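You operate a simulated robot arm through the tools that you are given. There is no shell and no other tool. Be economical: measure what you need, move in short steps, check, and stop when the job is done.

You are at the controls of a simulated robot arm. One attempt, no reset.

JOB
Test the green double plug and put it in the tray for its result.
Fine: use the test box, its knob on WIRE; switch it off at the end.

Only the result counts: the job must be done as asked and must still hold three seconds after the hand-in. Knocking over, shifting, dropping, spilling or breaking anything else fails it.

ROBOT AND FRAMES
A 5-joint arm with a two-finger parallel gripper, fixed in place. Base frame: the origin is at the foot of the arm, x ahead of it, y to its left, z up; the work surface is at about z = 0. Units: mm, rad, N and s.
With the tool pointing down near the work surface it reaches from about 260 to 600 mm from the base axis. Its first joint turns from -1.152 to 1.152 rad. The tool tilts only in the upright plane through the base axis and itself; it spins freely about its own axis. Payload 1.57 kg.
Tool frame: the origin (TCP) lies between the finger pads and is the grasp point; the fingertips stand 30 mm ahead of it; z points along the fingers, y is the line along which they close. Largest opening 80 mm; finger width 17, thickness 12; the body of the gripper, 40 by 82 mm, starts 80 mm behind the TCP.
Orientation is that of the tool frame in the base frame, as a unit quaternion [x, y, z, w]. With the fingers straight down and closing along the base's y, the tool's x points along the base's -x, its y along +y and its z along -z.

CONTROLS
- The arm moves only by the tool apply_moves. Its argument "series" is a list that holds one entry, the list of rows, each a list of 7 numbers: the shift along the tool's x, y, z in units of 50 mm (1.0 is 50 mm), then the turn, a rotation vector about the tool's x, y, z in units of 6 degrees (1.0 is 6 degrees), then the finger opening in cm, from 0 to 8. In form: [[[dx, dy, dz, wx, wy, wz, claw], ...]]. A call has 1 to 10 rows; each row shifts and turns the commanded pose from where the row before left it, along the tool's axes as they then stand. A call with a number of a shift or a turn outside -1 to 1 is refused whole. Rows are played at 5 a second. More than 50 mm and 0.15 rad between two rows, or a gripper value outside its range, and nothing of the call is played. Where a pose cannot be reached the arm comes as near as it can. A force on the tool above 40 N (or 10 N above the force at the start of the call, whichever is more), or a blocked arm, ends the call early, and 0.2 s more pass. The fingers move at their own pace (about 153 mm/s each) and stop on an object; they squeeze with about 43 N. The grip force told is the motor's: it shows also when the fingers shut on nothing. Time passes only in rows, and 0.2 s behind the last, so rows that do not move let the fingers close. The reply holds the time, the measured pose of the TCP, the force on the tool along the base axes, the opening and the grip force, in the units named above and with some noise, with the torque about the TCP (base axes, N m) and any sound that the robot's microphone picked up.
- Cameras (640 x 400 px; columns grow to the right, rows downward): "scene" is fixed at [27.5, 392.9, 512.5]; the picture's right is [-0.81, -0.58, 0.00], its down [-0.39, 0.54, -0.75] and it looks along [0.43, -0.61, -0.67] (base axes); focal length 270 px, centre (320, 200). "wrist" rides on the gripper at [72, -7, -122] in the tool frame; the picture's right is [0.09, 1.00, 0.00], its down [-0.84, 0.08, -0.54] and it looks along [-0.54, 0.05, 0.84] (tool axes); focal length 238 px, centre (320, 200). There is no depth. A picture from a camera that has moved, and an enlarged one, comes with that camera's place and axes in the base frame and with its lens.
- camera(camera): a new picture of that camera. No time passes.
- inspect(camera, box): a new picture of the part [left, top, right, bottom] of that camera's present view, enlarged. No time passes.
- sign_off(): hands the job in; it is judged then, once.

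Go step by step. Nothing tells you positions but the pictures and the camera data: compare them with the known pose of the tool, close in by small moves and look again before you grip or let go. The budget is 120 turns and 84 pictures, counting those below and the enlarged ones. Unless the task says otherwise, let go and move clear before handing in, and close with one line.

The tools are called after "Call:" as a command line: name --argument value ..., lists and objects as JSON in quotes. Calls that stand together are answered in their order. apply_moves: Moves the arm, as the interface text tells. Its arguments: {"type":"object","properties":{"series":{"type":"array","items":{"type":"array","items":{"type":"array","items":{"type":"number"}}}}},"required":["series"]} The other tools are called the same way: camera (camera) takes a picture; inspect (camera, box) takes an enlarged picture of a part of a camera's view; sign_off () hands the job in.

At the start:

```text
time_s: 0.0
position: [346.5, 97.1, 300.7]
ee_rot: [0.001, 1.0, 0.0, 0.0]
contact_force: [0.7, -0.3, 1.2]
moment: [0.04, -0.05, 0.02]
opening: 79.8
grasp_force: 0.1
```

scene: 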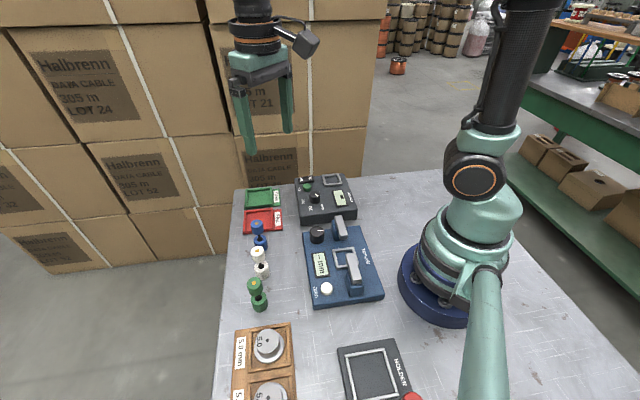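
wrist: 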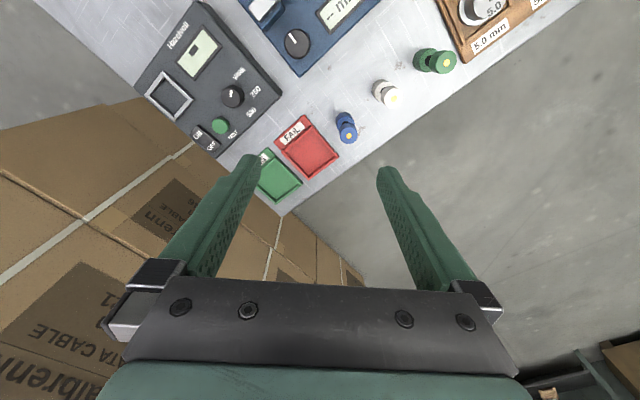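

I see a test box (dark) with a knob, a button and a switch, the PASS/FAIL trays, and the three double plugs with the green one nearest the wooden block. I'll enlarge the views to read the labels and measure.

Call:
inspect --camera "scene" --box '[230, 165, 390, 265]'

Call:
inspect --camera "wrist" --box '[120, 0, 360, 200]'

Call:
inspect --camera "scene" --box '[220, 210, 320, 320]'

```text
4.00 times, centred on (310, 215) of scene
camera zoom: at [27.5, 392.9, 512.5], right [-0.81, -0.58, 0.0], down [-0.39, 0.54, -0.75], along [0.43, -0.61, -0.67], focal length 1081 px, centre (360, 140)
```

zoom: 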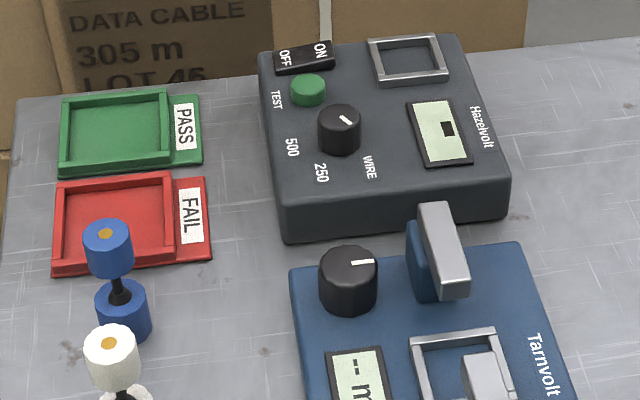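

```text
2.00 times, centred on (240, 100) of wrist
camera zoom: at [274.5, 91.0, 421.8], right [-0.09, 1.0, 0.0], down [0.84, 0.08, 0.54], along [0.54, 0.05, -0.84], focal length 477 px, centre (480, 400)
```

zoom: 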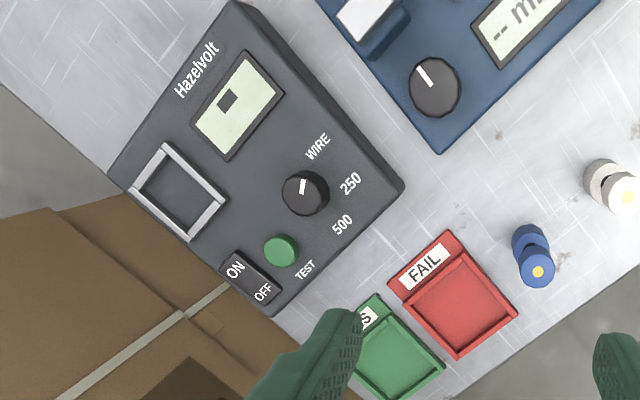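

```text
3.64 times, centred on (270, 265) of scene
camera zoom: at [27.5, 392.9, 512.5], right [-0.81, -0.58, 0.0], down [-0.39, 0.54, -0.75], along [0.43, -0.61, -0.67], focal length 982 px, centre (502, -36)
```

zoom: 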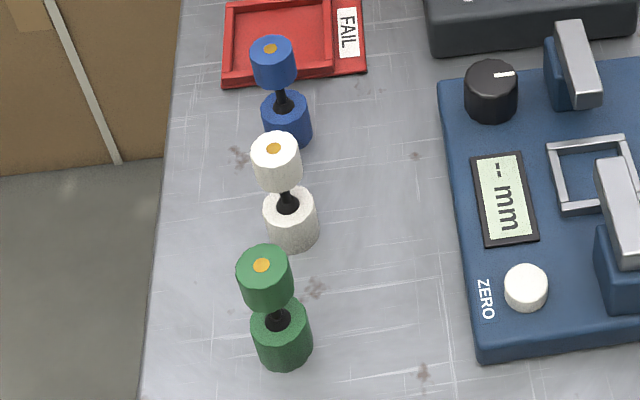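

The test box has an ON/OFF rocker, a TEST button, a knob and a square socket; the green plug stands at about (274, 249), roughly 80 mm tall. I'll move above the test box to read the knob.

Call:
apply_moves --series '[[[0, -0.9, 0.4, 0, 0, 0, 8], [0, -0.9, 0.4, 0, 0, 0, 8], [0, -0.9, 0.4, 0, 0, 0, 8], [0, 0, 0, 0, 0, 0, 8]]]'

Call:
camera --camera "wrist"

```text
time_s: 1.0
position: [343.0, -37.1, 239.0]
ee_rot: [0.0, 1.0, 0.0, 0.0]
contact_force: [-0.5, -0.1, -0.6]
moment: [0.0, -0.01, 0.01]
opening: 79.8
grasp_force: 0.2
```

```text
78 pictures are left
camera wrist: at [272.6, -42.5, 360.1], right [-0.09, 1.0, 0.0], down [0.84, 0.08, 0.54], along [0.54, 0.05, -0.84], focal length 238 px, centre (320, 200)
```

wrist: 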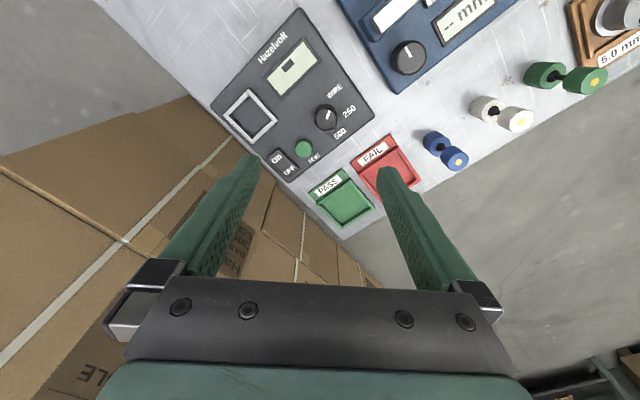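

Call:
inspect --camera "wrist" --box '[220, 50, 380, 150]'

Call:
inspect --camera "wrist" --box '[260, 120, 420, 220]'

Call:
inspect --camera "scene" --box '[290, 170, 370, 220]'

```text
4.00 times, centred on (300, 100) of wrist
camera zoom: at [272.6, -42.5, 360.1], right [-0.09, 1.0, 0.0], down [0.84, 0.08, 0.54], along [0.54, 0.05, -0.84], focal length 953 px, centre (400, 600)
```

zoom: 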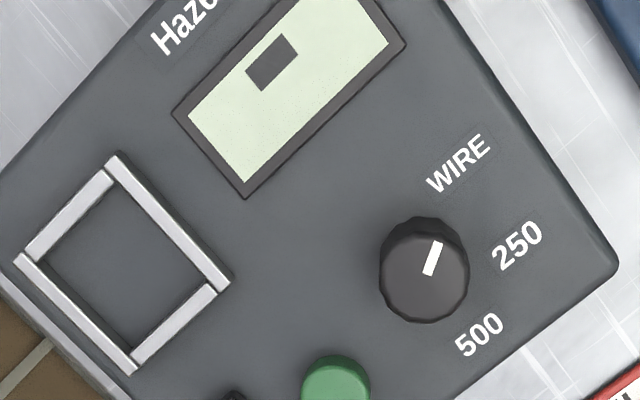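

```text
4.00 times, centred on (340, 170) of wrist
camera zoom: at [272.6, -42.5, 360.1], right [-0.09, 1.0, 0.0], down [0.84, 0.08, 0.54], along [0.54, 0.05, -0.84], focal length 953 px, centre (240, 320)
```

zoom: 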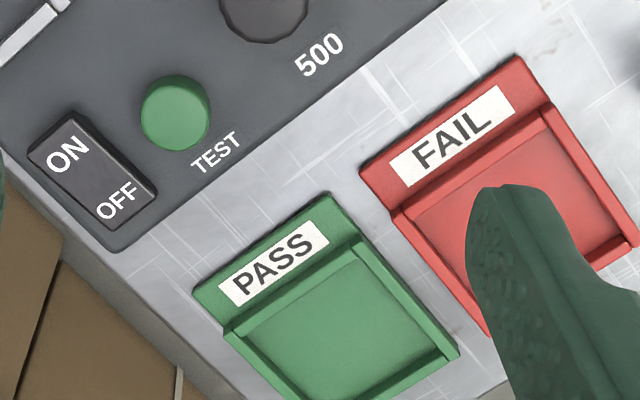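

```text
8.00 times, centred on (330, 195) of scene
camera zoom: at [27.5, 392.9, 512.5], right [-0.81, -0.58, 0.0], down [-0.39, 0.54, -0.75], along [0.43, -0.61, -0.67], focal length 2161 px, centre (240, 240)
```

zoom: 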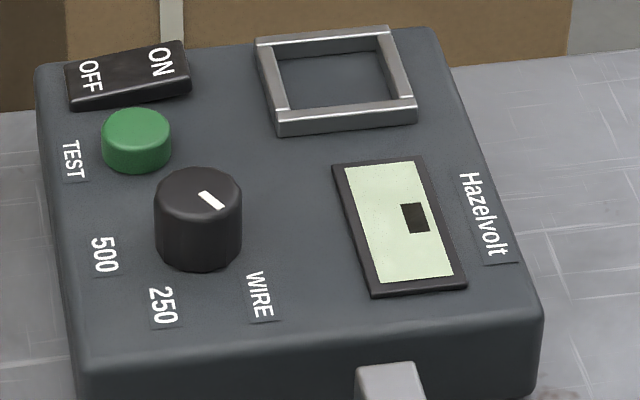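

The knob mark already points at WIRE, and the rocker looks to be at OFF with its ON end raised. I'll close the fingers and go above the ON end at about (408, -98).

Call:
apply_moves --series '[[[-0.44, -0.4, 0.7, 0, 0, 0, 0], [-0.44, -0.4, 0.7, 0, 0, 0, 0], [-0.44, -0.4, 0.7, 0, 0, 0, 0], [0, 0, 0, 0, 0, -1, 0], [0, 0, 0, 0, 0, -1, 0], [0, 0, 0, 0, 0, -1, 0], [0, 0, 0, 0, 0, -1, 0], [0, 0, 0, 0, 0, -1, 0], [0, 0, 0, 0, 0, -1, 0], [0, 0, 0, 0, 0, -1, 0]]]'

Call:
camera --camera "wrist"

Call:
inspect --camera "scene" --box '[250, 120, 410, 220]'

```text
time_s: 3.2
position: [411.5, -98.3, 135.4]
ee_rot: [-0.359, 0.933, 0.0, 0.0]
contact_force: [-0.4, -0.2, -0.2]
moment: [-0.02, -0.01, 0.05]
opening: 0.0
grasp_force: 21.8
```

```text
74 pictures are left
camera wrist: at [363.2, -151.1, 256.9], right [-0.74, 0.68, 0.0], down [0.57, 0.62, 0.54], along [0.37, 0.4, -0.84], focal length 238 px, centre (320, 200)
```

wrist: 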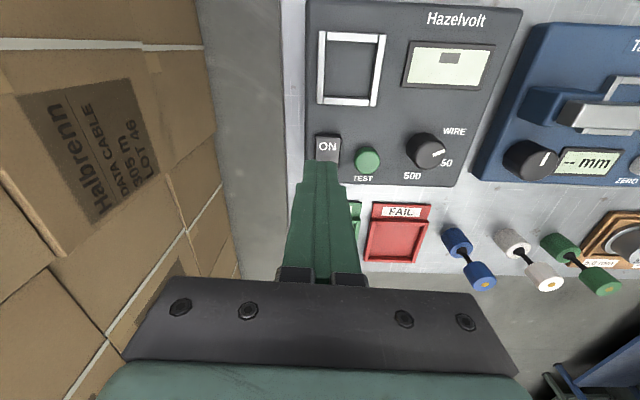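

```text
4.00 times, centred on (330, 170) of scene
camera zoom: at [27.5, 392.9, 512.5], right [-0.81, -0.58, 0.0], down [-0.39, 0.54, -0.75], along [0.43, -0.61, -0.67], focal length 1081 px, centre (280, 320)
```

zoom: 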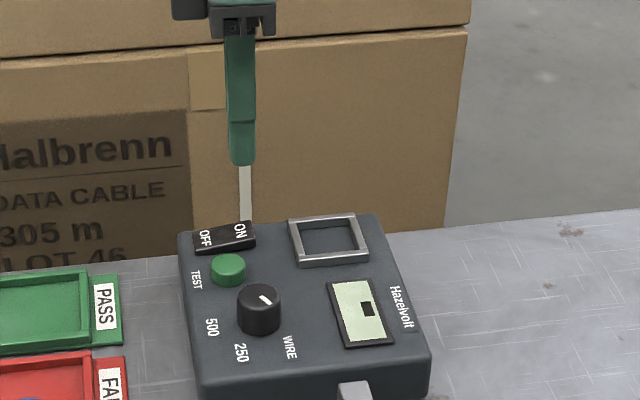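

The finger tip is over the ON end. I'll enlarge the knob and rocker here to confirm the pointer from this second viewpoint.

Call:
inspect --camera "wrist" --box '[300, 90, 480, 200]'

```text
3.56 times, centred on (390, 145) of wrist
camera zoom: at [363.2, -151.1, 256.9], right [-0.74, 0.68, 0.0], down [0.57, 0.62, 0.54], along [0.37, 0.4, -0.84], focal length 848 px, centre (71, 396)
```

zoom: 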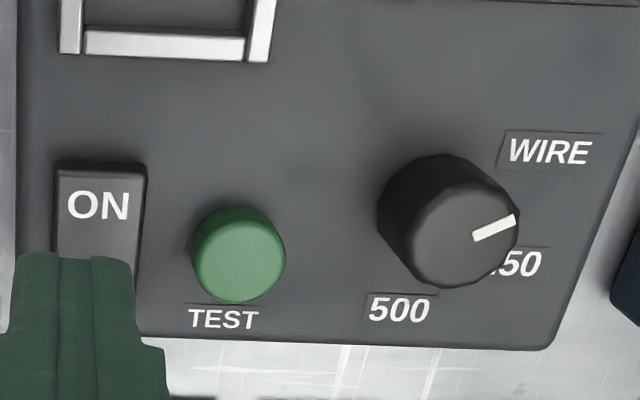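

The pointer is on WIRE. Now I lower onto the ON end in small steps.

Call:
apply_moves --series '[[[0, 0.06, 0.6, 0, 0, 0, 0], [0, 0, 0.6, 0, 0, 0, 0], [0, 0, 0.08, 0, 0, 0, 0], [0, 0, 0.06, 0, 0, 0, 0], [0, 0, 0.06, 0, 0, 0, 0], [0, 0, 0.06, 0, 0, 0, 0]]]'

Call:
inspect --camera "scene" --box '[290, 160, 370, 210]'

```text
time_s: 3.9
position: [409.0, -95.8, 76.7]
ee_rot: [-0.357, 0.934, 0.001, -0.001]
contact_force: [-2.5, -0.7, 5.8]
moment: [0.07, 0.05, 0.07]
opening: 0.0
grasp_force: 20.8
stopped in row 3: the force on the tool passed its limit at 56 N (the readings are from after the stop); the commanded pose is now the measured one
```

```text
8.00 times, centred on (330, 185) of scene
camera zoom: at [27.5, 392.9, 512.5], right [-0.81, -0.58, 0.0], down [-0.39, 0.54, -0.75], along [0.43, -0.61, -0.67], focal length 2161 px, centre (240, 320)
```

zoom: 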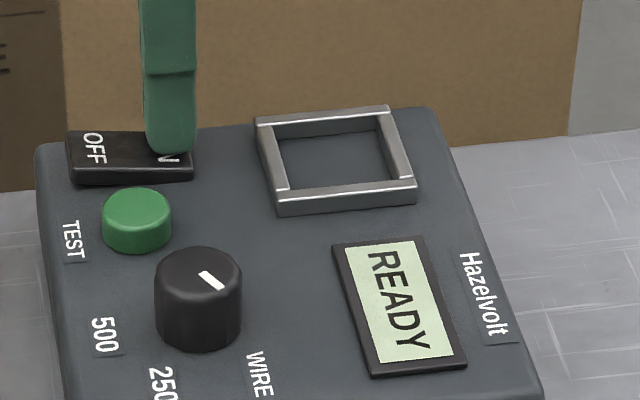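

The display says READY, so the box is on. Now I rise, turn the hand back, and travel to the green plug.

Call:
apply_moves --series '[[[0, 0, -1, 0, 0, 1, 0], [0, 0, -1, 0, 0, 1, 0], [0, 0, -1, 0, 0, 1, 0], [0, 0, 0, 0, 0, 1, 0], [0, 0, 0, 0, 0, 1, 0], [0, 0, 0, 0, 0, 1, 0], [0, 0, 0, 0, 0, 1, 0]]]'

Call:
apply_moves --series '[[[0.39, 0.98, 0, 0, 0, 0, 7], [0.39, 0.98, 0, 0, 0, 0, 7], [0.39, 0.98, 0, 0, 0, 0, 7], [0.39, 0.98, 0, 0, 0, 0, 7], [0.39, 0.98, 0, 0, 0, 0, 7], [0.39, 0.98, 0, 0, 0, 0, 7], [0.39, 0.98, 0, 0, 0, 0, 7], [0, 0, 0, 0, 0, 0, 7]]]'

Call:
camera --camera "wrist"

Call:
camera --camera "scene"

```text
time_s: 5.5
position: [410.0, -96.6, 228.6]
ee_rot: [0.002, 1.0, 0.0, -0.002]
contact_force: [-0.1, -0.2, -0.5]
moment: [0.03, 0.01, 0.02]
opening: 0.1
grasp_force: 21.6
```

```text
refused: row 1 steps farther than a row can; nothing moved
```

```text
70 pictures are left
camera wrist: at [339.0, -102.7, 349.7], right [-0.09, 1.0, 0.0], down [0.84, 0.07, 0.54], along [0.54, 0.05, -0.84], focal length 238 px, centre (320, 200)
```

wrist: 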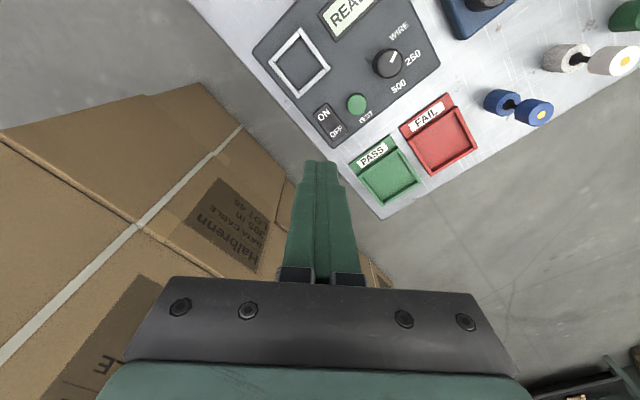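

```text
69 pictures are left
```

scene: 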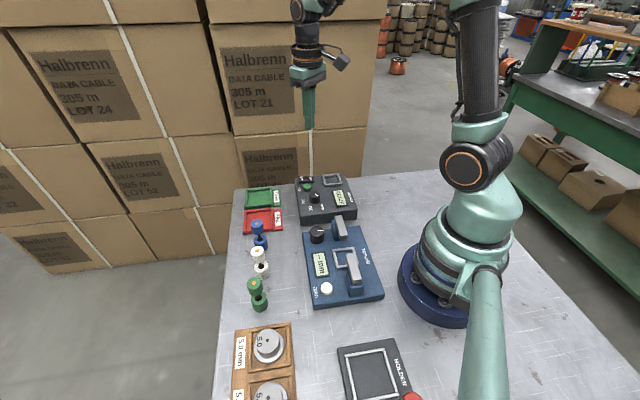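

Step length must stay within 50 mm in total, so I use more, shorter rows towards the plug.

Call:
apply_moves --series '[[[0.34, 0.86, 0, 0, 0, 0, 7], [0.34, 0.86, 0, 0, 0, 0, 7], [0.34, 0.86, 0, 0, 0, 0, 7], [0.34, 0.86, 0, 0, 0, 0, 7], [0.34, 0.86, 0, 0, 0, 0, 7], [0.34, 0.86, 0, 0, 0, 0, 7], [0.34, 0.86, 0, 0, 0, 0, 7], [0.34, 0.86, 0, 0, 0, 0, 7], [0, 0, 0, 0, 0, 0, 7]]]'

Call:
camera --camera "wrist"

Call:
inspect --camera "scene" --box '[200, 160, 360, 320]'

```text
time_s: 7.5
position: [273.1, 247.9, 228.6]
ee_rot: [0.001, 1.0, -0.002, -0.001]
contact_force: [0.1, -0.2, -0.5]
moment: [0.0, -0.02, 0.0]
opening: 69.8
grasp_force: 0.1
```

```text
68 pictures are left
camera wrist: at [202.2, 241.3, 349.5], right [-0.09, 1.0, 0.0], down [0.84, 0.08, 0.54], along [0.54, 0.05, -0.84], focal length 238 px, centre (320, 200)
```

wrist: 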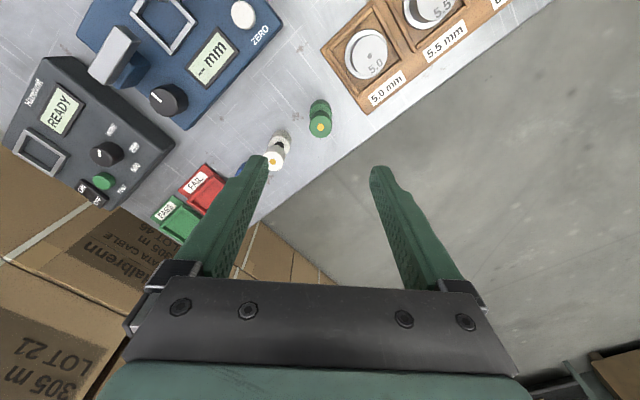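

```text
2.50 times, centred on (280, 240) of scene
camera zoom: at [27.5, 392.9, 512.5], right [-0.81, -0.58, 0.0], down [-0.39, 0.54, -0.75], along [0.43, -0.61, -0.67], focal length 675 px, centre (420, 100)
```

zoom: 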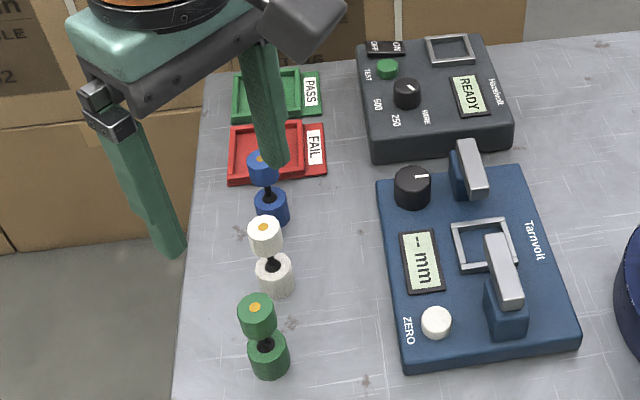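

The hand is over the green plug, which I place at about (272, 249). I go lower with the tips still above it and check.

Call:
apply_moves --series '[[[0, 0, 0.9, 0, 0, 0, 7], [0, 0, 0.9, 0, 0, 0, 7], [0, 0, 0, 0, 0, 0, 7]]]'

Call:
camera --camera "wrist"

Call:
inspect --camera "scene" --box '[200, 220, 320, 320]'

```text
time_s: 8.3
position: [273.4, 246.4, 137.9]
ee_rot: [0.0, 1.0, 0.0, -0.001]
contact_force: [0.1, -0.1, 0.2]
moment: [0.02, 0.01, 0.04]
opening: 70.0
grasp_force: 0.1
```

```text
66 pictures are left
camera wrist: at [203.0, 240.3, 258.9], right [-0.09, 1.0, 0.0], down [0.84, 0.08, 0.54], along [0.54, 0.05, -0.84], focal length 238 px, centre (320, 200)
```

wrist: 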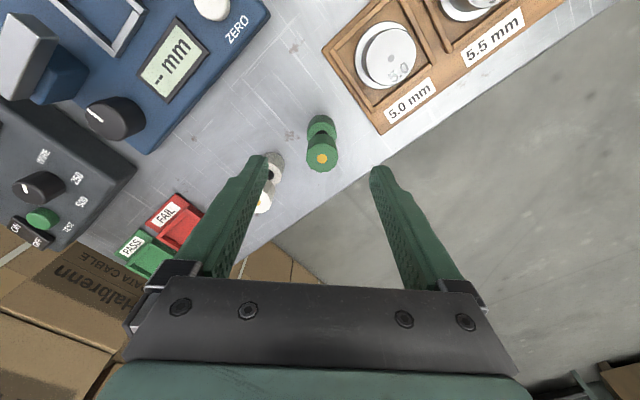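

```text
4.00 times, centred on (260, 270) of scene
camera zoom: at [27.5, 392.9, 512.5], right [-0.81, -0.58, 0.0], down [-0.39, 0.54, -0.75], along [0.43, -0.61, -0.67], focal length 1081 px, centre (560, -80)
```

zoom: 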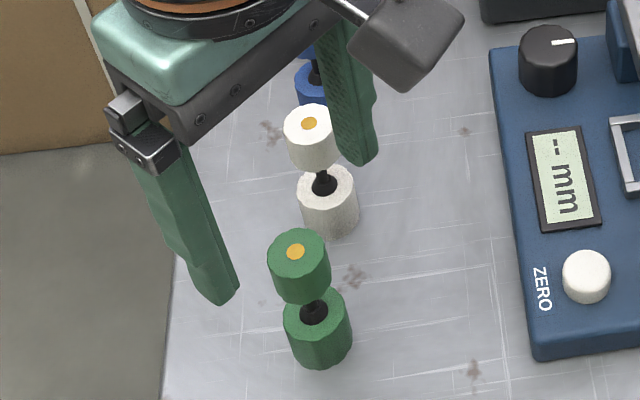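

The plug's axis reads at about (275, 248.5), centred between the fingers and clear of the white one. I'll descend around the upper body and close.

Call:
apply_moves --series '[[[-0.03, 0.04, 0.5, 0, 0, 0, 7], [0, 0, 0.5, 0, 0, 0, 7], [0, 0, 0.42, 0, 0, 0, 7], [0, 0, 0, 0, 0, 0, 7]]]'

Call:
inspect --camera "scene" --box '[200, 220, 320, 320]'

Call:
camera --camera "wrist"

```text
time_s: 9.3
position: [276.1, 250.8, 68.3]
ee_rot: [0.001, 1.0, -0.002, -0.001]
contact_force: [-0.5, -0.3, -0.1]
moment: [-0.02, -0.03, -0.01]
opening: 70.1
grasp_force: 0.1
```

```text
4.00 times, centred on (260, 270) of scene
camera zoom: at [27.5, 392.9, 512.5], right [-0.81, -0.58, 0.0], down [-0.39, 0.54, -0.75], along [0.43, -0.61, -0.67], focal length 1081 px, centre (560, -80)
```

zoom: 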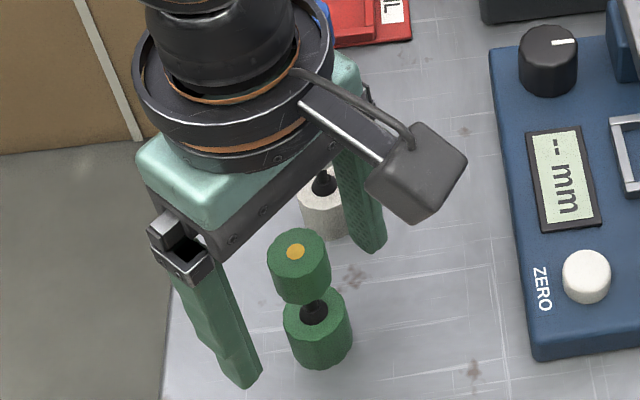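

```text
63 pictures are left
camera wrist: at [204.3, 243.5, 189.7], right [-0.09, 1.0, 0.0], down [0.84, 0.08, 0.54], along [0.54, 0.05, -0.84], focal length 238 px, centre (320, 200)
```

wrist: 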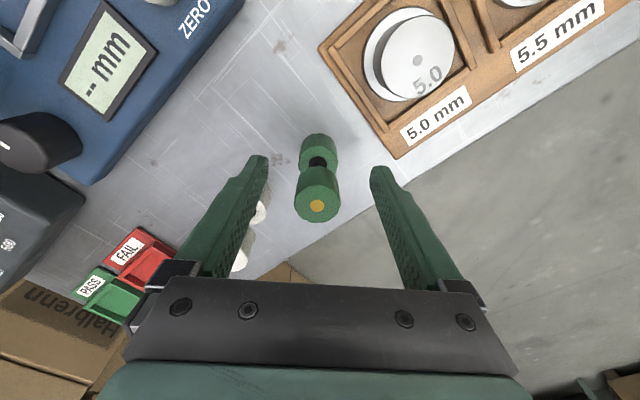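

Everything is centred within about 2 mm; I correct that and close.

Call:
apply_moves --series '[[[-0.03, -0.04, 0.05, 0, 0, 0, 7], [0, 0, 0, 0, 0, 0, 4], [0, 0, 0, 0, 0, 0, 2], [0, 0, 0, 0, 0, 0, 2], [0, 0, 0, 0, 0, 0, 2]]]'

Call:
inspect --camera "scene" --box '[200, 220, 320, 320]'

```text
time_s: 10.5
position: [276.9, 246.4, 64.6]
ee_rot: [0.001, 1.0, -0.001, -0.001]
contact_force: [0.4, -0.3, -0.4]
moment: [-0.02, 0.0, -0.01]
opening: 25.3
grasp_force: 36.8
```

```text
4.00 times, centred on (260, 270) of scene
camera zoom: at [27.5, 392.9, 512.5], right [-0.81, -0.58, 0.0], down [-0.39, 0.54, -0.75], along [0.43, -0.61, -0.67], focal length 1081 px, centre (560, -80)
```

zoom: 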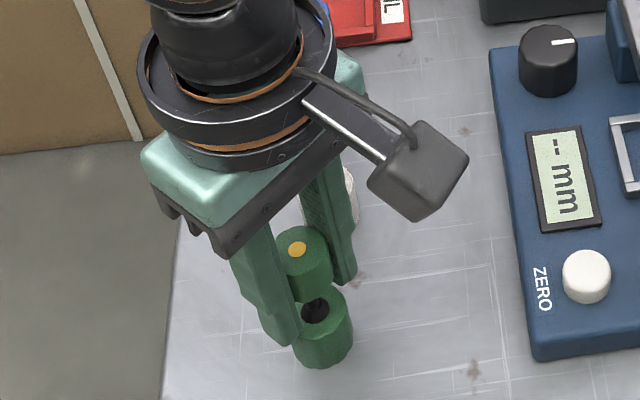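

The plug is gripped (25 mm across). I'll lift it and check it comes along, then carry it over the test socket.

Call:
apply_moves --series '[[[0, 0, -0.5, 0, 0, 0, 2], [0, 0, -0.8, 0, 0, 0, 2], [0, 0, -0.8, 0, 0, 0, 2], [0, 0, -0.8, 0, 0, 0, 2]]]'

Call:
apply_moves --series '[[[-0.21, -0.935, 0, 0, 0, 0, 2], [-0.21, -0.935, 0, 0, 0, 0, 2], [-0.21, -0.935, 0, 0, 0, 0, 2], [-0.21, -0.935, 0, 0, 0, 0, 2], [-0.21, -0.935, 0, 0, 0, 0, 2], [-0.21, -0.935, 0, 0, 0, 0, 2], [-0.21, -0.935, 0, 0, 0, 0, 2], [-0.21, -0.935, 0, 0, 0, 0, 2], [0, 0, 0, 0, 0, 0, 2]]]'

Call:
camera --camera "scene"

Call:
camera --camera "wrist"

```text
time_s: 11.5
position: [277.1, 247.5, 209.9]
ee_rot: [0.0, 1.0, -0.001, -0.001]
contact_force: [-0.4, 0.1, -1.2]
moment: [0.05, -0.02, 0.0]
opening: 25.0
grasp_force: 36.2
```

```text
time_s: 13.5
position: [359.4, -126.6, 207.6]
ee_rot: [0.0, 1.0, 0.001, -0.001]
contact_force: [-0.5, -1.2, -2.0]
moment: [-0.04, 0.01, -0.02]
opening: 25.0
grasp_force: 36.3
```

```text
61 pictures are left
```

scene: 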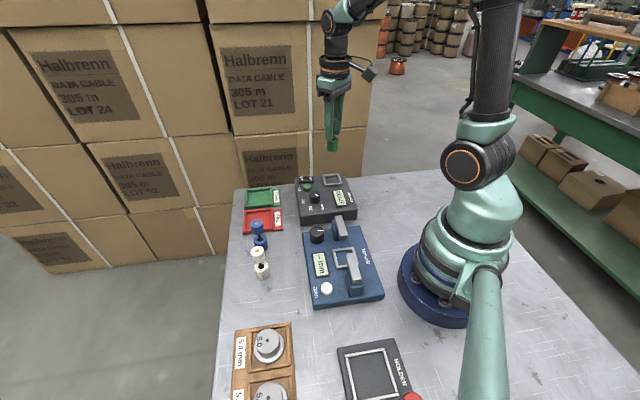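

```text
60 pictures are left
camera wrist: at [288.7, -132.9, 329.9], right [-0.09, 1.0, 0.0], down [0.84, 0.08, 0.54], along [0.54, 0.05, -0.84], focal length 238 px, centre (320, 200)
```

wrist: 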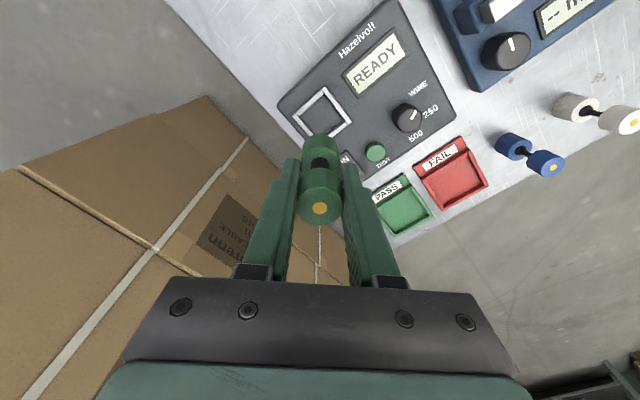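

The plug hangs right over the socket, which I compute to be at about (361, -126). I'll come down part way and check the alignment.

Call:
apply_moves --series '[[[0, 0, 0.6, 0, 0, 0, 2], [0, 0, 0.6, 0, 0, 0, 2], [0, 0, 0.4, 0, 0, 0, 2], [0, 0, 0, 0, 0, 0, 2]]]'

Call:
inspect --camera "scene" --box '[290, 140, 370, 220]'

Call:
inspect --camera "wrist" --box '[240, 60, 400, 220]'

```text
time_s: 14.5
position: [360.1, -126.0, 129.9]
ee_rot: [0.001, 1.0, 0.0, -0.002]
contact_force: [0.2, -0.1, -1.2]
moment: [-0.01, -0.01, -0.01]
opening: 24.8
grasp_force: 37.0
```

```text
5.00 times, centred on (330, 180) of scene
camera zoom: at [27.5, 392.9, 512.5], right [-0.81, -0.58, 0.0], down [-0.39, 0.54, -0.75], along [0.43, -0.61, -0.67], focal length 1351 px, centre (270, 300)
```

zoom: 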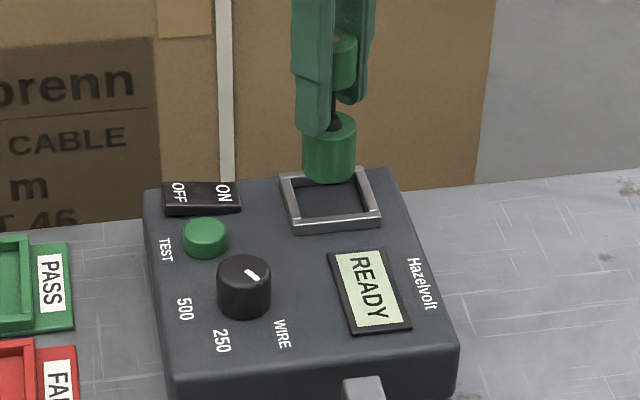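

```text
2.50 times, centred on (320, 140) of wrist
camera zoom: at [288.8, -133.4, 251.1], right [-0.09, 1.0, 0.0], down [0.84, 0.08, 0.54], along [0.54, 0.05, -0.84], focal length 596 px, centre (320, 350)
```

zoom: 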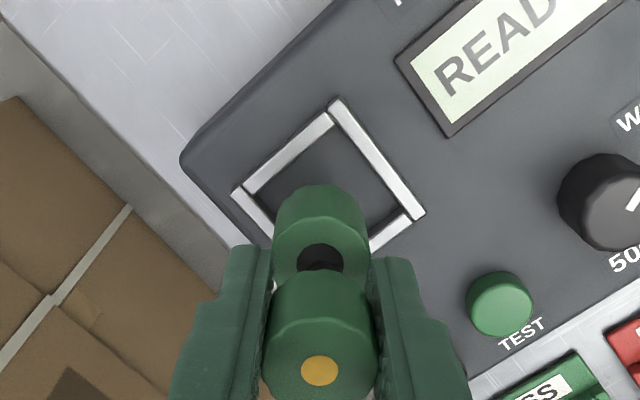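

Alignment is good to a millimetre or so. I'll lower into the socket.

Call:
apply_moves --series '[[[0.02, 0.03, 0.3, 0, 0, 0, 2], [0, 0, 0.04, 0, 0, 0, 2], [0, 0, 0.04, 0, 0, 0, 2], [0, 0, 0.04, 0, 0, 0, 2], [0, 0, 0, 0, 0, 0, 2]]]'

Call:
inspect --camera "scene" --box '[290, 140, 370, 220]'

```text
time_s: 15.7
position: [358.6, -126.2, 109.1]
ee_rot: [0.001, 1.0, 0.001, -0.001]
contact_force: [0.6, -0.1, -0.4]
moment: [0.02, -0.01, 0.0]
opening: 24.7
grasp_force: 36.7
```

```text
5.00 times, centred on (330, 180) of scene
camera zoom: at [27.5, 392.9, 512.5], right [-0.81, -0.58, 0.0], down [-0.39, 0.54, -0.75], along [0.43, -0.61, -0.67], focal length 1351 px, centre (270, 300)
```

zoom: 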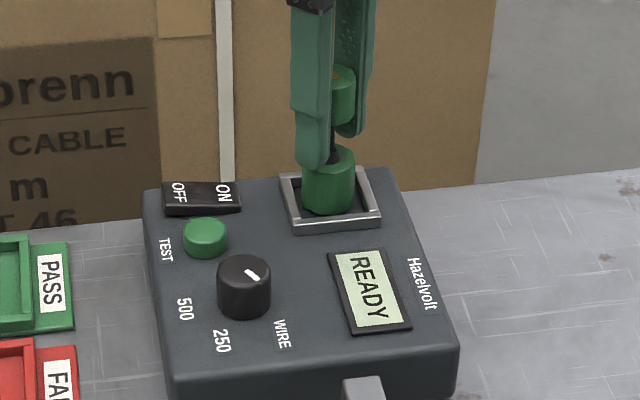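

The plug's foot is inside the frame, nearly down. A few more small steps until contact.

Call:
apply_moves --series '[[[0, 0, 0.04, 0, 0, 0, 2], [0, 0, 0.04, 0, 0, 0, 2], [0, 0, 0, 0, 0, 0, 2]]]'

Call:
apply_moves --series '[[[0, 0, 0.03, 0, 0, 0, 2], [0, 0, 0, 0, 0, 0, 2]]]'

Call:
apply_moves --series '[[[0, 0, 0.03, 0, 0, 0, 2], [0, 0, 0, 0, 0, 0, 2]]]'

Call:
inspect --camera "scene" --box '[290, 140, 370, 220]'

```text
time_s: 16.5
position: [359.0, -124.9, 106.2]
ee_rot: [0.001, 1.0, 0.001, -0.001]
contact_force: [-8.9, 3.0, 31.1]
moment: [0.1, 0.44, 0.02]
opening: 25.0
grasp_force: 37.0
```

```text
time_s: 17.1
position: [360.1, -125.1, 103.8]
ee_rot: [0.0, 1.0, -0.001, 0.001]
contact_force: [-4.4, 6.1, 35.7]
moment: [0.15, -0.13, 0.0]
opening: 25.1
grasp_force: 36.4
```

```text
time_s: 17.7
position: [359.3, -125.6, 102.7]
ee_rot: [0.0, 1.0, 0.0, 0.001]
contact_force: [0.4, 5.8, 36.4]
moment: [0.15, -0.23, 0.05]
opening: 25.0
grasp_force: 36.5
```

```text
5.00 times, centred on (330, 180) of scene
camera zoom: at [27.4, 392.9, 512.5], right [-0.81, -0.58, 0.0], down [-0.39, 0.54, -0.75], along [0.43, -0.61, -0.67], focal length 1351 px, centre (270, 300)
```

zoom: 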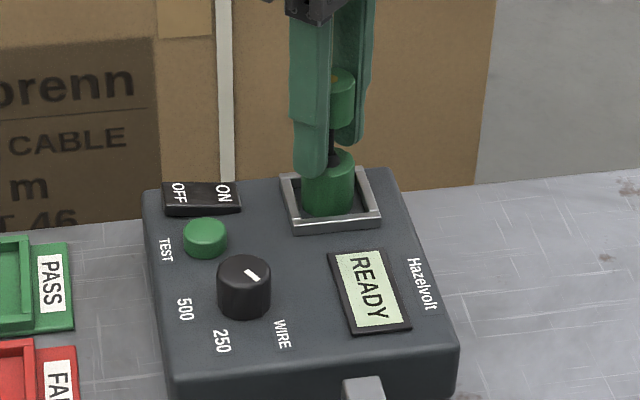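

The plug stands on the socket floor with contact force. I ease the pressure slightly and open the fingers gently.

Call:
apply_moves --series '[[[0, 0, -0.03, 0, 0, 0, 2], [0, 0, 0, 0, 0, 0, 2]]]'

Call:
apply_moves --series '[[[0, 0, 0, 0, 0, 0, 2.8], [0, 0, 0, 0, 0, 0, 3.4], [0, 0, 0, 0, 0, 0, 6], [0, 0, 0, 0, 0, 0, 6]]]'

Call:
inspect --camera "scene" --box '[290, 140, 370, 220]'

```text
time_s: 18.3
position: [358.8, -127.7, 102.4]
ee_rot: [0.001, 1.0, 0.0, -0.001]
contact_force: [6.0, -1.4, 13.0]
moment: [-0.19, -0.47, 0.04]
opening: 25.0
grasp_force: 36.4
```

```text
time_s: 19.3
position: [358.9, -125.1, 102.8]
ee_rot: [0.001, 1.0, 0.001, -0.001]
contact_force: [-0.3, -1.1, -0.6]
moment: [-0.02, -0.01, -0.03]
opening: 60.0
grasp_force: 0.0
```

```text
5.00 times, centred on (330, 180) of scene
camera zoom: at [27.5, 392.9, 512.5], right [-0.81, -0.58, 0.0], down [-0.39, 0.54, -0.75], along [0.43, -0.61, -0.67], focal length 1351 px, centre (270, 300)
```

zoom: 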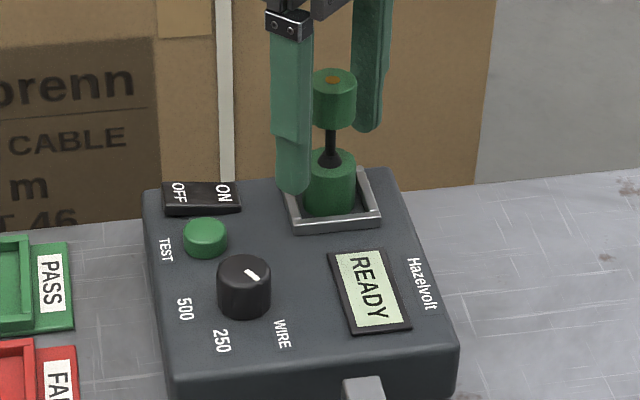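

The plug stands by itself in the socket. I rise clear and move above the TEST button at about (389, -54) with closed fingers.

Call:
apply_moves --series '[[[0, 0, -0.7, 0, 0, 0, 6], [0, 0, -0.7, 0, 0, 0, 6], [0, 0, -0.7, 0, 0, 0, 6], [-0.3, 0.71, 0, 0, 0, 0, 0], [-0.3, 0.71, 0, 0, 0, 0, 0], [0, 0, 0.7, 0, 0, 0, 0], [0, 0, 0.7, 0, 0, 0, 0], [0, 0, 0, 0, 0, 0, 0]]]'

Call:
camera --camera "wrist"

Call:
inspect --camera "scene" --box '[270, 140, 370, 220]'

```text
time_s: 21.1
position: [390.4, -52.6, 139.1]
ee_rot: [0.0, 1.0, 0.0, -0.003]
contact_force: [0.0, -0.2, -0.4]
moment: [-0.01, 0.01, -0.02]
opening: 0.0
grasp_force: 20.9
```

```text
54 pictures are left
camera wrist: at [319.9, -59.4, 260.1], right [-0.09, 1.0, 0.0], down [0.84, 0.08, 0.54], along [0.54, 0.05, -0.84], focal length 238 px, centre (320, 200)
```

wrist: 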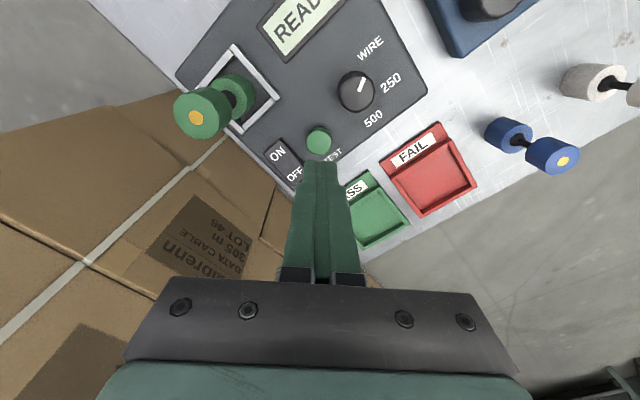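

```text
5.00 times, centred on (320, 180) of scene
camera zoom: at [27.5, 392.9, 512.5], right [-0.81, -0.58, 0.0], down [-0.39, 0.54, -0.75], along [0.43, -0.61, -0.67], focal length 1351 px, centre (320, 300)
```

zoom: 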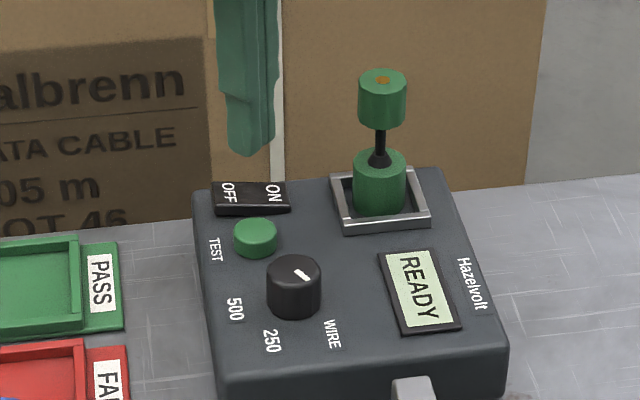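

The tip is above TEST; I correct 2 mm in y and press gently.

Call:
apply_moves --series '[[[0, -0.04, 0.6, 0, 0, 0, 0], [0, 0, 0.5, 0, 0, 0, 0], [0, 0, 0.06, 0, 0, 0, 0], [0, 0, 0.06, 0, 0, 0, 0], [0, 0, 0.06, 0, 0, 0, 0], [0, 0, 0.06, 0, 0, 0, 0]]]'

Call:
inspect --camera "scene" --box '[270, 140, 370, 220]'

```text
time_s: 22.5
position: [389.8, -55.0, 71.1]
ee_rot: [0.001, 1.0, 0.0, -0.002]
contact_force: [-10.2, 1.4, 29.9]
moment: [0.08, 0.25, -0.03]
opening: 0.2
grasp_force: 21.3
heard: click
```

```text
5.00 times, centred on (320, 180) of scene
camera zoom: at [27.4, 392.9, 512.5], right [-0.81, -0.58, 0.0], down [-0.39, 0.54, -0.75], along [0.43, -0.61, -0.67], focal length 1351 px, centre (320, 300)
```

zoom: 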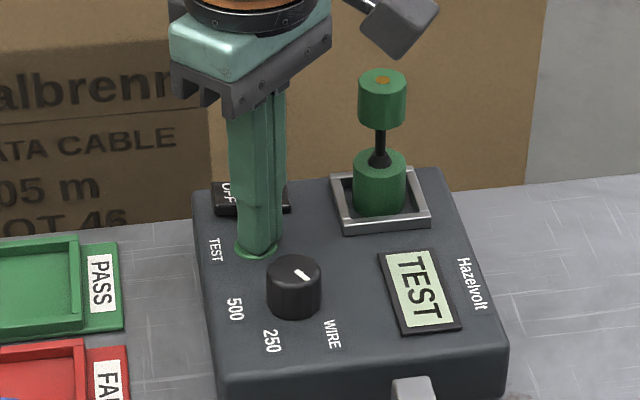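

A click and the display shows TEST. I hold a moment and watch for the result.

Call:
apply_moves --series '[[[0, 0, 0, 0, 0, 0, 0], [0, 0, 0, 0, 0, 0, 0], [0, 0, 0, 0, 0, 0, 0], [0, 0, 0, 0, 0, 0, 0], [0, 0, 0, 0, 0, 0, 0], [0, 0, 0, 0, 0, 0, 0]]]'

Call:
inspect --camera "scene" --box '[270, 140, 370, 220]'

```text
time_s: 23.9
position: [389.1, -55.2, 71.8]
ee_rot: [0.001, 1.0, 0.0, -0.002]
contact_force: [-8.4, 2.6, 33.0]
moment: [0.09, 0.18, 0.03]
opening: 0.0
grasp_force: 21.3
```

```text
5.00 times, centred on (320, 180) of scene
camera zoom: at [27.4, 392.9, 512.5], right [-0.81, -0.58, 0.0], down [-0.39, 0.54, -0.75], along [0.43, -0.61, -0.67], focal length 1351 px, centre (320, 300)
```

zoom: 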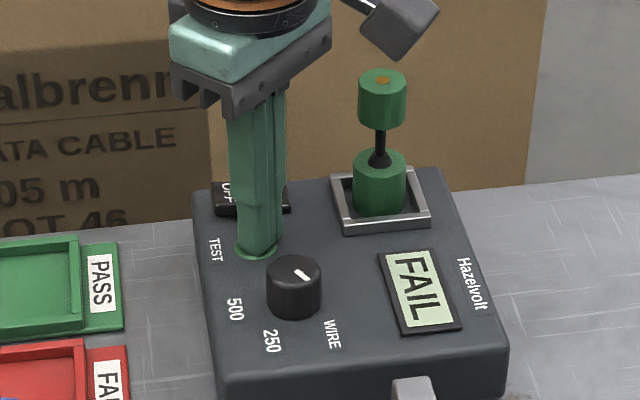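

The display shows FAIL. I release the button, rise a little and confirm the reading.

Call:
apply_moves --series '[[[0, 0, -0.3, 0, 0, 0, 0], [0, 0, -0.8, 0, 0, 0, 0], [0, 0, -0.8, 0, 0, 0, 0], [0, 0, 0, 0, 0, 0, 0]]]'

Call:
camera --camera "wrist"

Call:
inspect --camera "scene" --box '[270, 140, 370, 220]'

```text
time_s: 24.9
position: [391.6, -56.1, 165.2]
ee_rot: [0.001, 1.0, 0.0, -0.003]
contact_force: [0.5, -1.0, -0.2]
moment: [0.02, 0.0, 0.0]
opening: 0.2
grasp_force: 21.0
```

```text
50 pictures are left
camera wrist: at [319.7, -62.1, 287.3], right [-0.09, 1.0, 0.0], down [0.84, 0.08, 0.54], along [0.54, 0.05, -0.84], focal length 238 px, centre (320, 200)
```

wrist: 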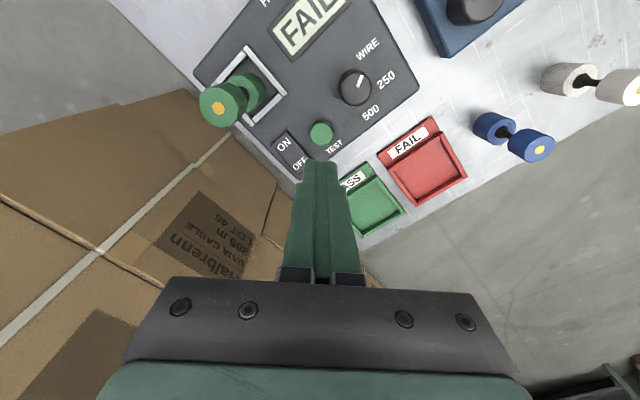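

```text
5.00 times, centred on (320, 180) of scene
camera zoom: at [27.5, 392.9, 512.5], right [-0.81, -0.58, 0.0], down [-0.39, 0.54, -0.75], along [0.43, -0.61, -0.67], focal length 1351 px, centre (320, 300)
```

zoom: 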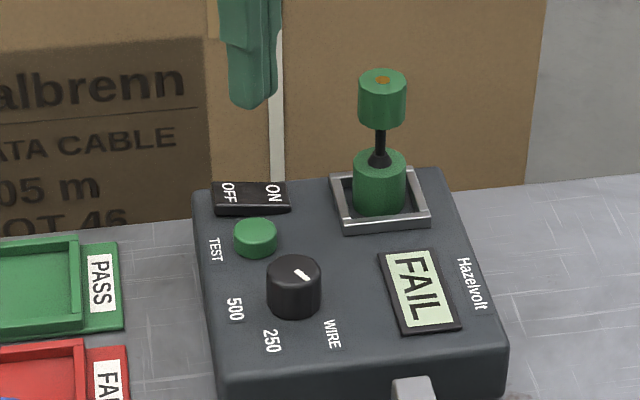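

FAIL is confirmed. Next I fetch the plug from the socket at about (360, -126).

Call:
apply_moves --series '[[[0, 0, -0.8, 0, 0, 0, 6], [0.31, -0.7, 0, 0, 0, 0, 6], [0.31, -0.7, 0, 0, 0, 0, 6], [0, 0, 0, 0, 0, 0, 6]]]'

Call:
camera --camera "wrist"

```text
time_s: 25.9
position: [360.7, -124.8, 206.8]
ee_rot: [0.0, 1.0, 0.0, -0.002]
contact_force: [1.1, 0.5, -0.4]
moment: [0.01, 0.04, 0.03]
opening: 59.7
grasp_force: 0.2
```

```text
48 pictures are left
camera wrist: at [288.7, -132.1, 328.9], right [-0.09, 1.0, 0.0], down [0.84, 0.08, 0.54], along [0.54, 0.05, -0.84], focal length 238 px, centre (320, 200)
```

wrist: 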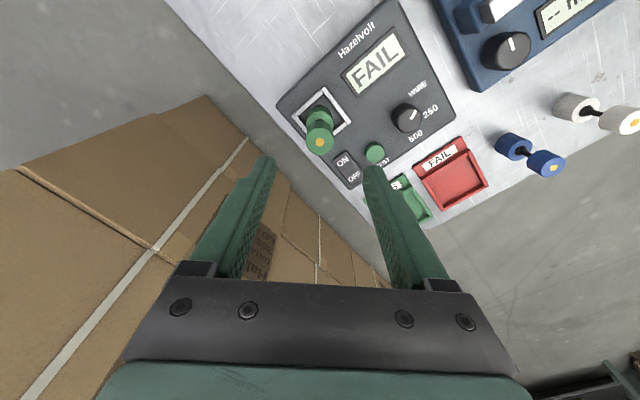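

Aligned; I descend to the same grasp height and close.

Call:
apply_moves --series '[[[0.02, -0.03, 0.68, 0, 0, 0, 6], [0, 0, 0.68, 0, 0, 0, 6], [0, 0, 0.68, 0, 0, 0, 6], [0, 0, 0, 0, 0, 0, 6], [0, 0, 0, 0, 0, 0, 3.2], [0, 0, 0, 0, 0, 0, 2], [0, 0, 0, 0, 0, 0, 2], [0, 0, 0, 0, 0, 0, 2]]]'

Call:
inspect --camera "scene" --box '[270, 140, 370, 220]'

```text
time_s: 27.7
position: [356.4, -128.2, 105.9]
ee_rot: [0.001, 1.0, 0.001, -0.002]
contact_force: [-0.5, -1.1, -0.1]
moment: [0.01, 0.0, -0.04]
opening: 25.4
grasp_force: 36.6
```

```text
5.00 times, centred on (320, 180) of scene
camera zoom: at [27.5, 392.9, 512.5], right [-0.81, -0.58, 0.0], down [-0.39, 0.54, -0.75], along [0.43, -0.61, -0.67], focal length 1351 px, centre (320, 300)
```

zoom: 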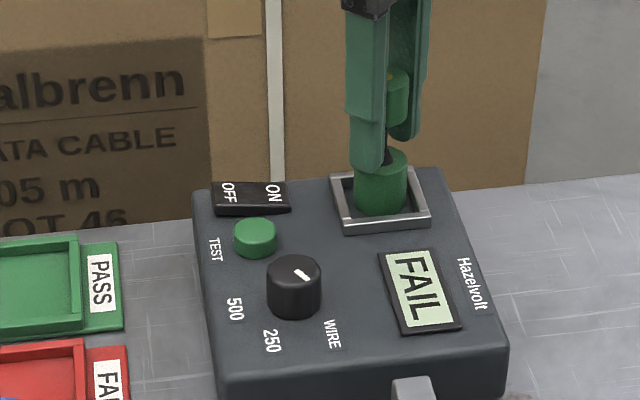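

Gripped again. Lift out and carry to the FAIL tray at about (443, 94).

Call:
apply_moves --series '[[[0, 0, -0.4, 0, 0, 0, 2], [0, 0, -0.8, 0, 0, 0, 2], [0, 0, -0.8, 0, 0, 0, 2], [0, 0, 0, 0, 0, 0, 2], [-0.348, 0.888, 0, 0, 0, 0, 2], [-0.348, 0.888, 0, 0, 0, 0, 2], [-0.348, 0.888, 0, 0, 0, 0, 2], [-0.348, 0.888, 0, 0, 0, 0, 2], [-0.348, 0.888, 0, 0, 0, 0, 2], [0, 0, 0, 0, 0, 0, 2]]]'

Call:
camera --camera "wrist"

Call:
camera --camera "scene"

```text
time_s: 29.9
position: [445.6, 95.3, 203.3]
ee_rot: [0.0, 1.0, -0.001, -0.001]
contact_force: [-0.2, 0.4, -1.6]
moment: [0.0, -0.03, -0.03]
opening: 24.9
grasp_force: 36.7
```

```text
46 pictures are left
camera wrist: at [374.9, 89.2, 325.8], right [-0.09, 1.0, 0.0], down [0.84, 0.08, 0.54], along [0.54, 0.05, -0.84], focal length 238 px, centre (320, 200)
```

wrist: 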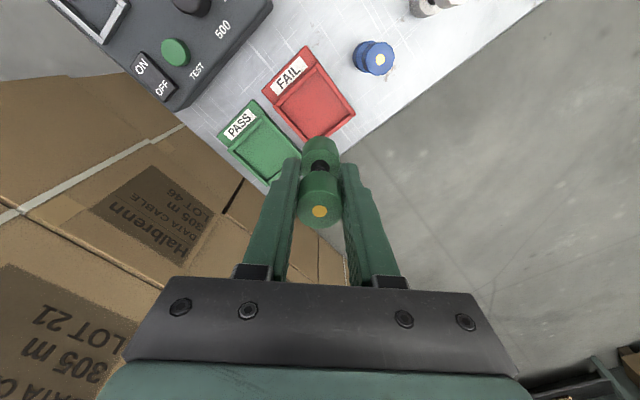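

```text
45 pictures are left
```

scene: 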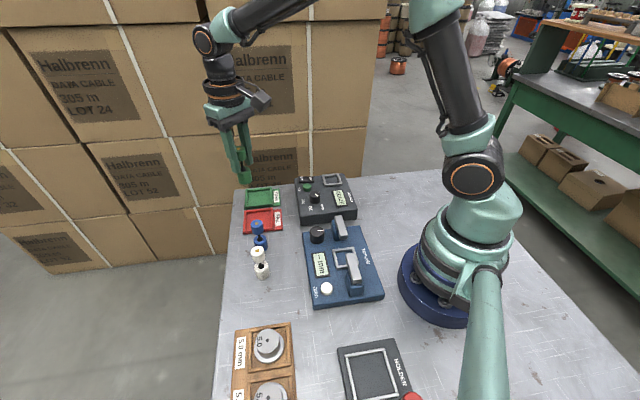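

The plug is near the FAIL tray but the centre now reads nearer (441, 86). I shift, come down some and look closer.

Call:
apply_moves --series '[[[0.09, -0.18, 0.6, 0, 0, 0, 2], [0, 0, 0.8, 0, 0, 0, 2], [0, 0, 0.2, 0, 0, 0, 2], [0, 0, 0, 0, 0, 0, 2]]]'

Call:
inspect --camera "wrist" --box '[220, 40, 420, 240]'

Call:
inspect --camera "scene" --box '[215, 160, 315, 250]'

```text
time_s: 30.9
position: [439.6, 85.8, 122.7]
ee_rot: [0.001, 1.0, 0.0, -0.002]
contact_force: [-0.1, 0.7, -1.0]
moment: [0.0, 0.0, -0.02]
opening: 25.1
grasp_force: 36.5
```

```text
2.00 times, centred on (320, 140) of wrist
camera zoom: at [367.4, 79.1, 244.1], right [-0.09, 1.0, 0.0], down [0.84, 0.08, 0.54], along [0.54, 0.05, -0.84], focal length 477 px, centre (320, 320)
```

zoom: 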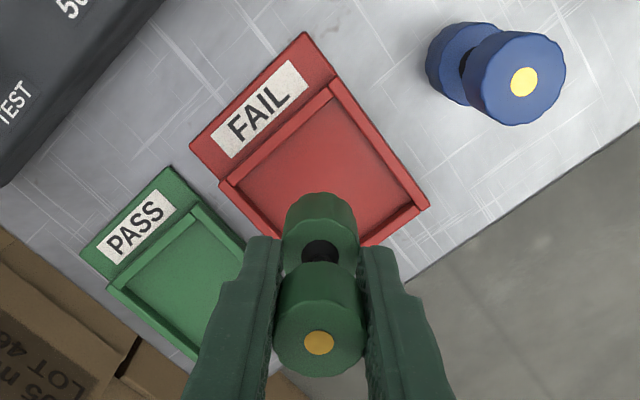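

```text
4.44 times, centred on (265, 205) of scene
camera zoom: at [27.5, 392.9, 512.5], right [-0.81, -0.58, 0.0], down [-0.39, 0.54, -0.75], along [0.43, -0.61, -0.67], focal length 1201 px, centre (564, 178)
```

zoom: 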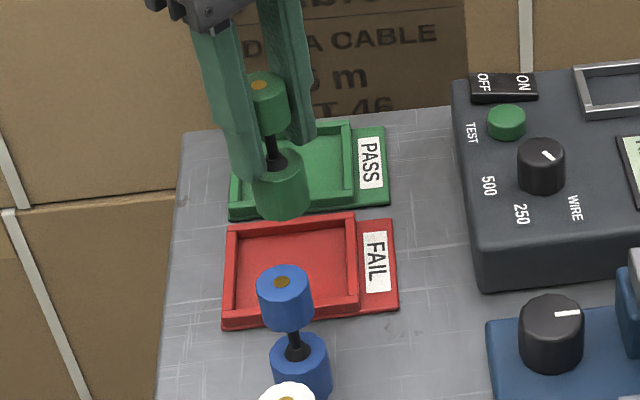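

The tray centre averages to (442, 88), with the plug within 3 mm of it. I'll lower to just above the floor of the tray.

Call:
apply_moves --series '[[[-0.03, 0.05, 0.5, 0, 0, 0, 2], [0, 0, 0.4, 0, 0, 0, 2], [0, 0, 0.06, 0, 0, 0, 2], [0, 0, 0, 0, 0, 0, 2]]]'

Call:
inspect --camera "scene" --box '[215, 160, 315, 250]'

Call:
camera --camera "wrist"

```text
time_s: 31.9
position: [441.8, 87.5, 74.3]
ee_rot: [0.001, 1.0, 0.0, -0.001]
contact_force: [0.0, -0.5, -1.0]
moment: [0.0, 0.03, 0.02]
opening: 25.0
grasp_force: 36.6
```

```text
4.44 times, centred on (265, 205) of scene
camera zoom: at [27.5, 392.9, 512.5], right [-0.81, -0.58, 0.0], down [-0.39, 0.54, -0.75], along [0.43, -0.61, -0.67], focal length 1201 px, centre (564, 178)
```

zoom: 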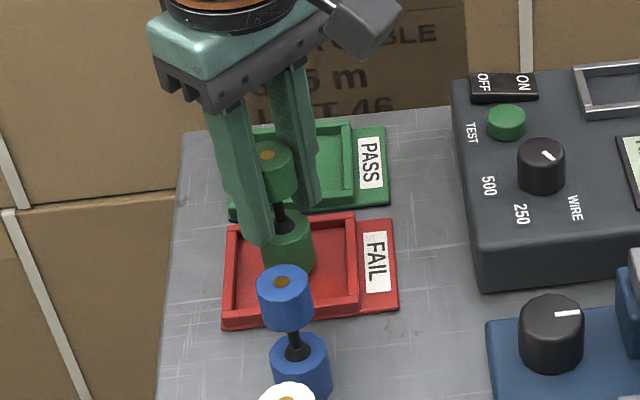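

```text
41 pictures are left
camera wrist: at [370.5, 80.9, 196.7], right [-0.09, 1.0, 0.0], down [0.84, 0.08, 0.54], along [0.54, 0.05, -0.84], focal length 238 px, centre (320, 200)
```

wrist: 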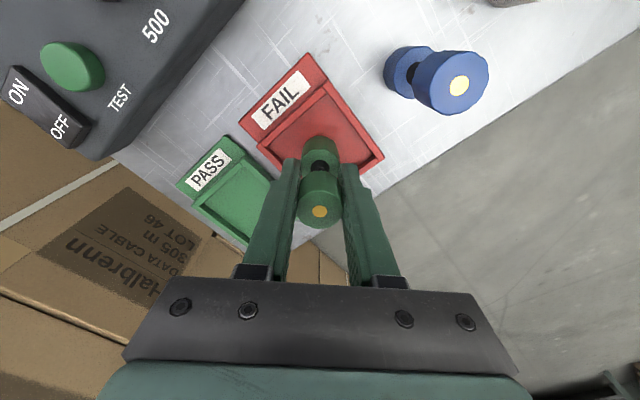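

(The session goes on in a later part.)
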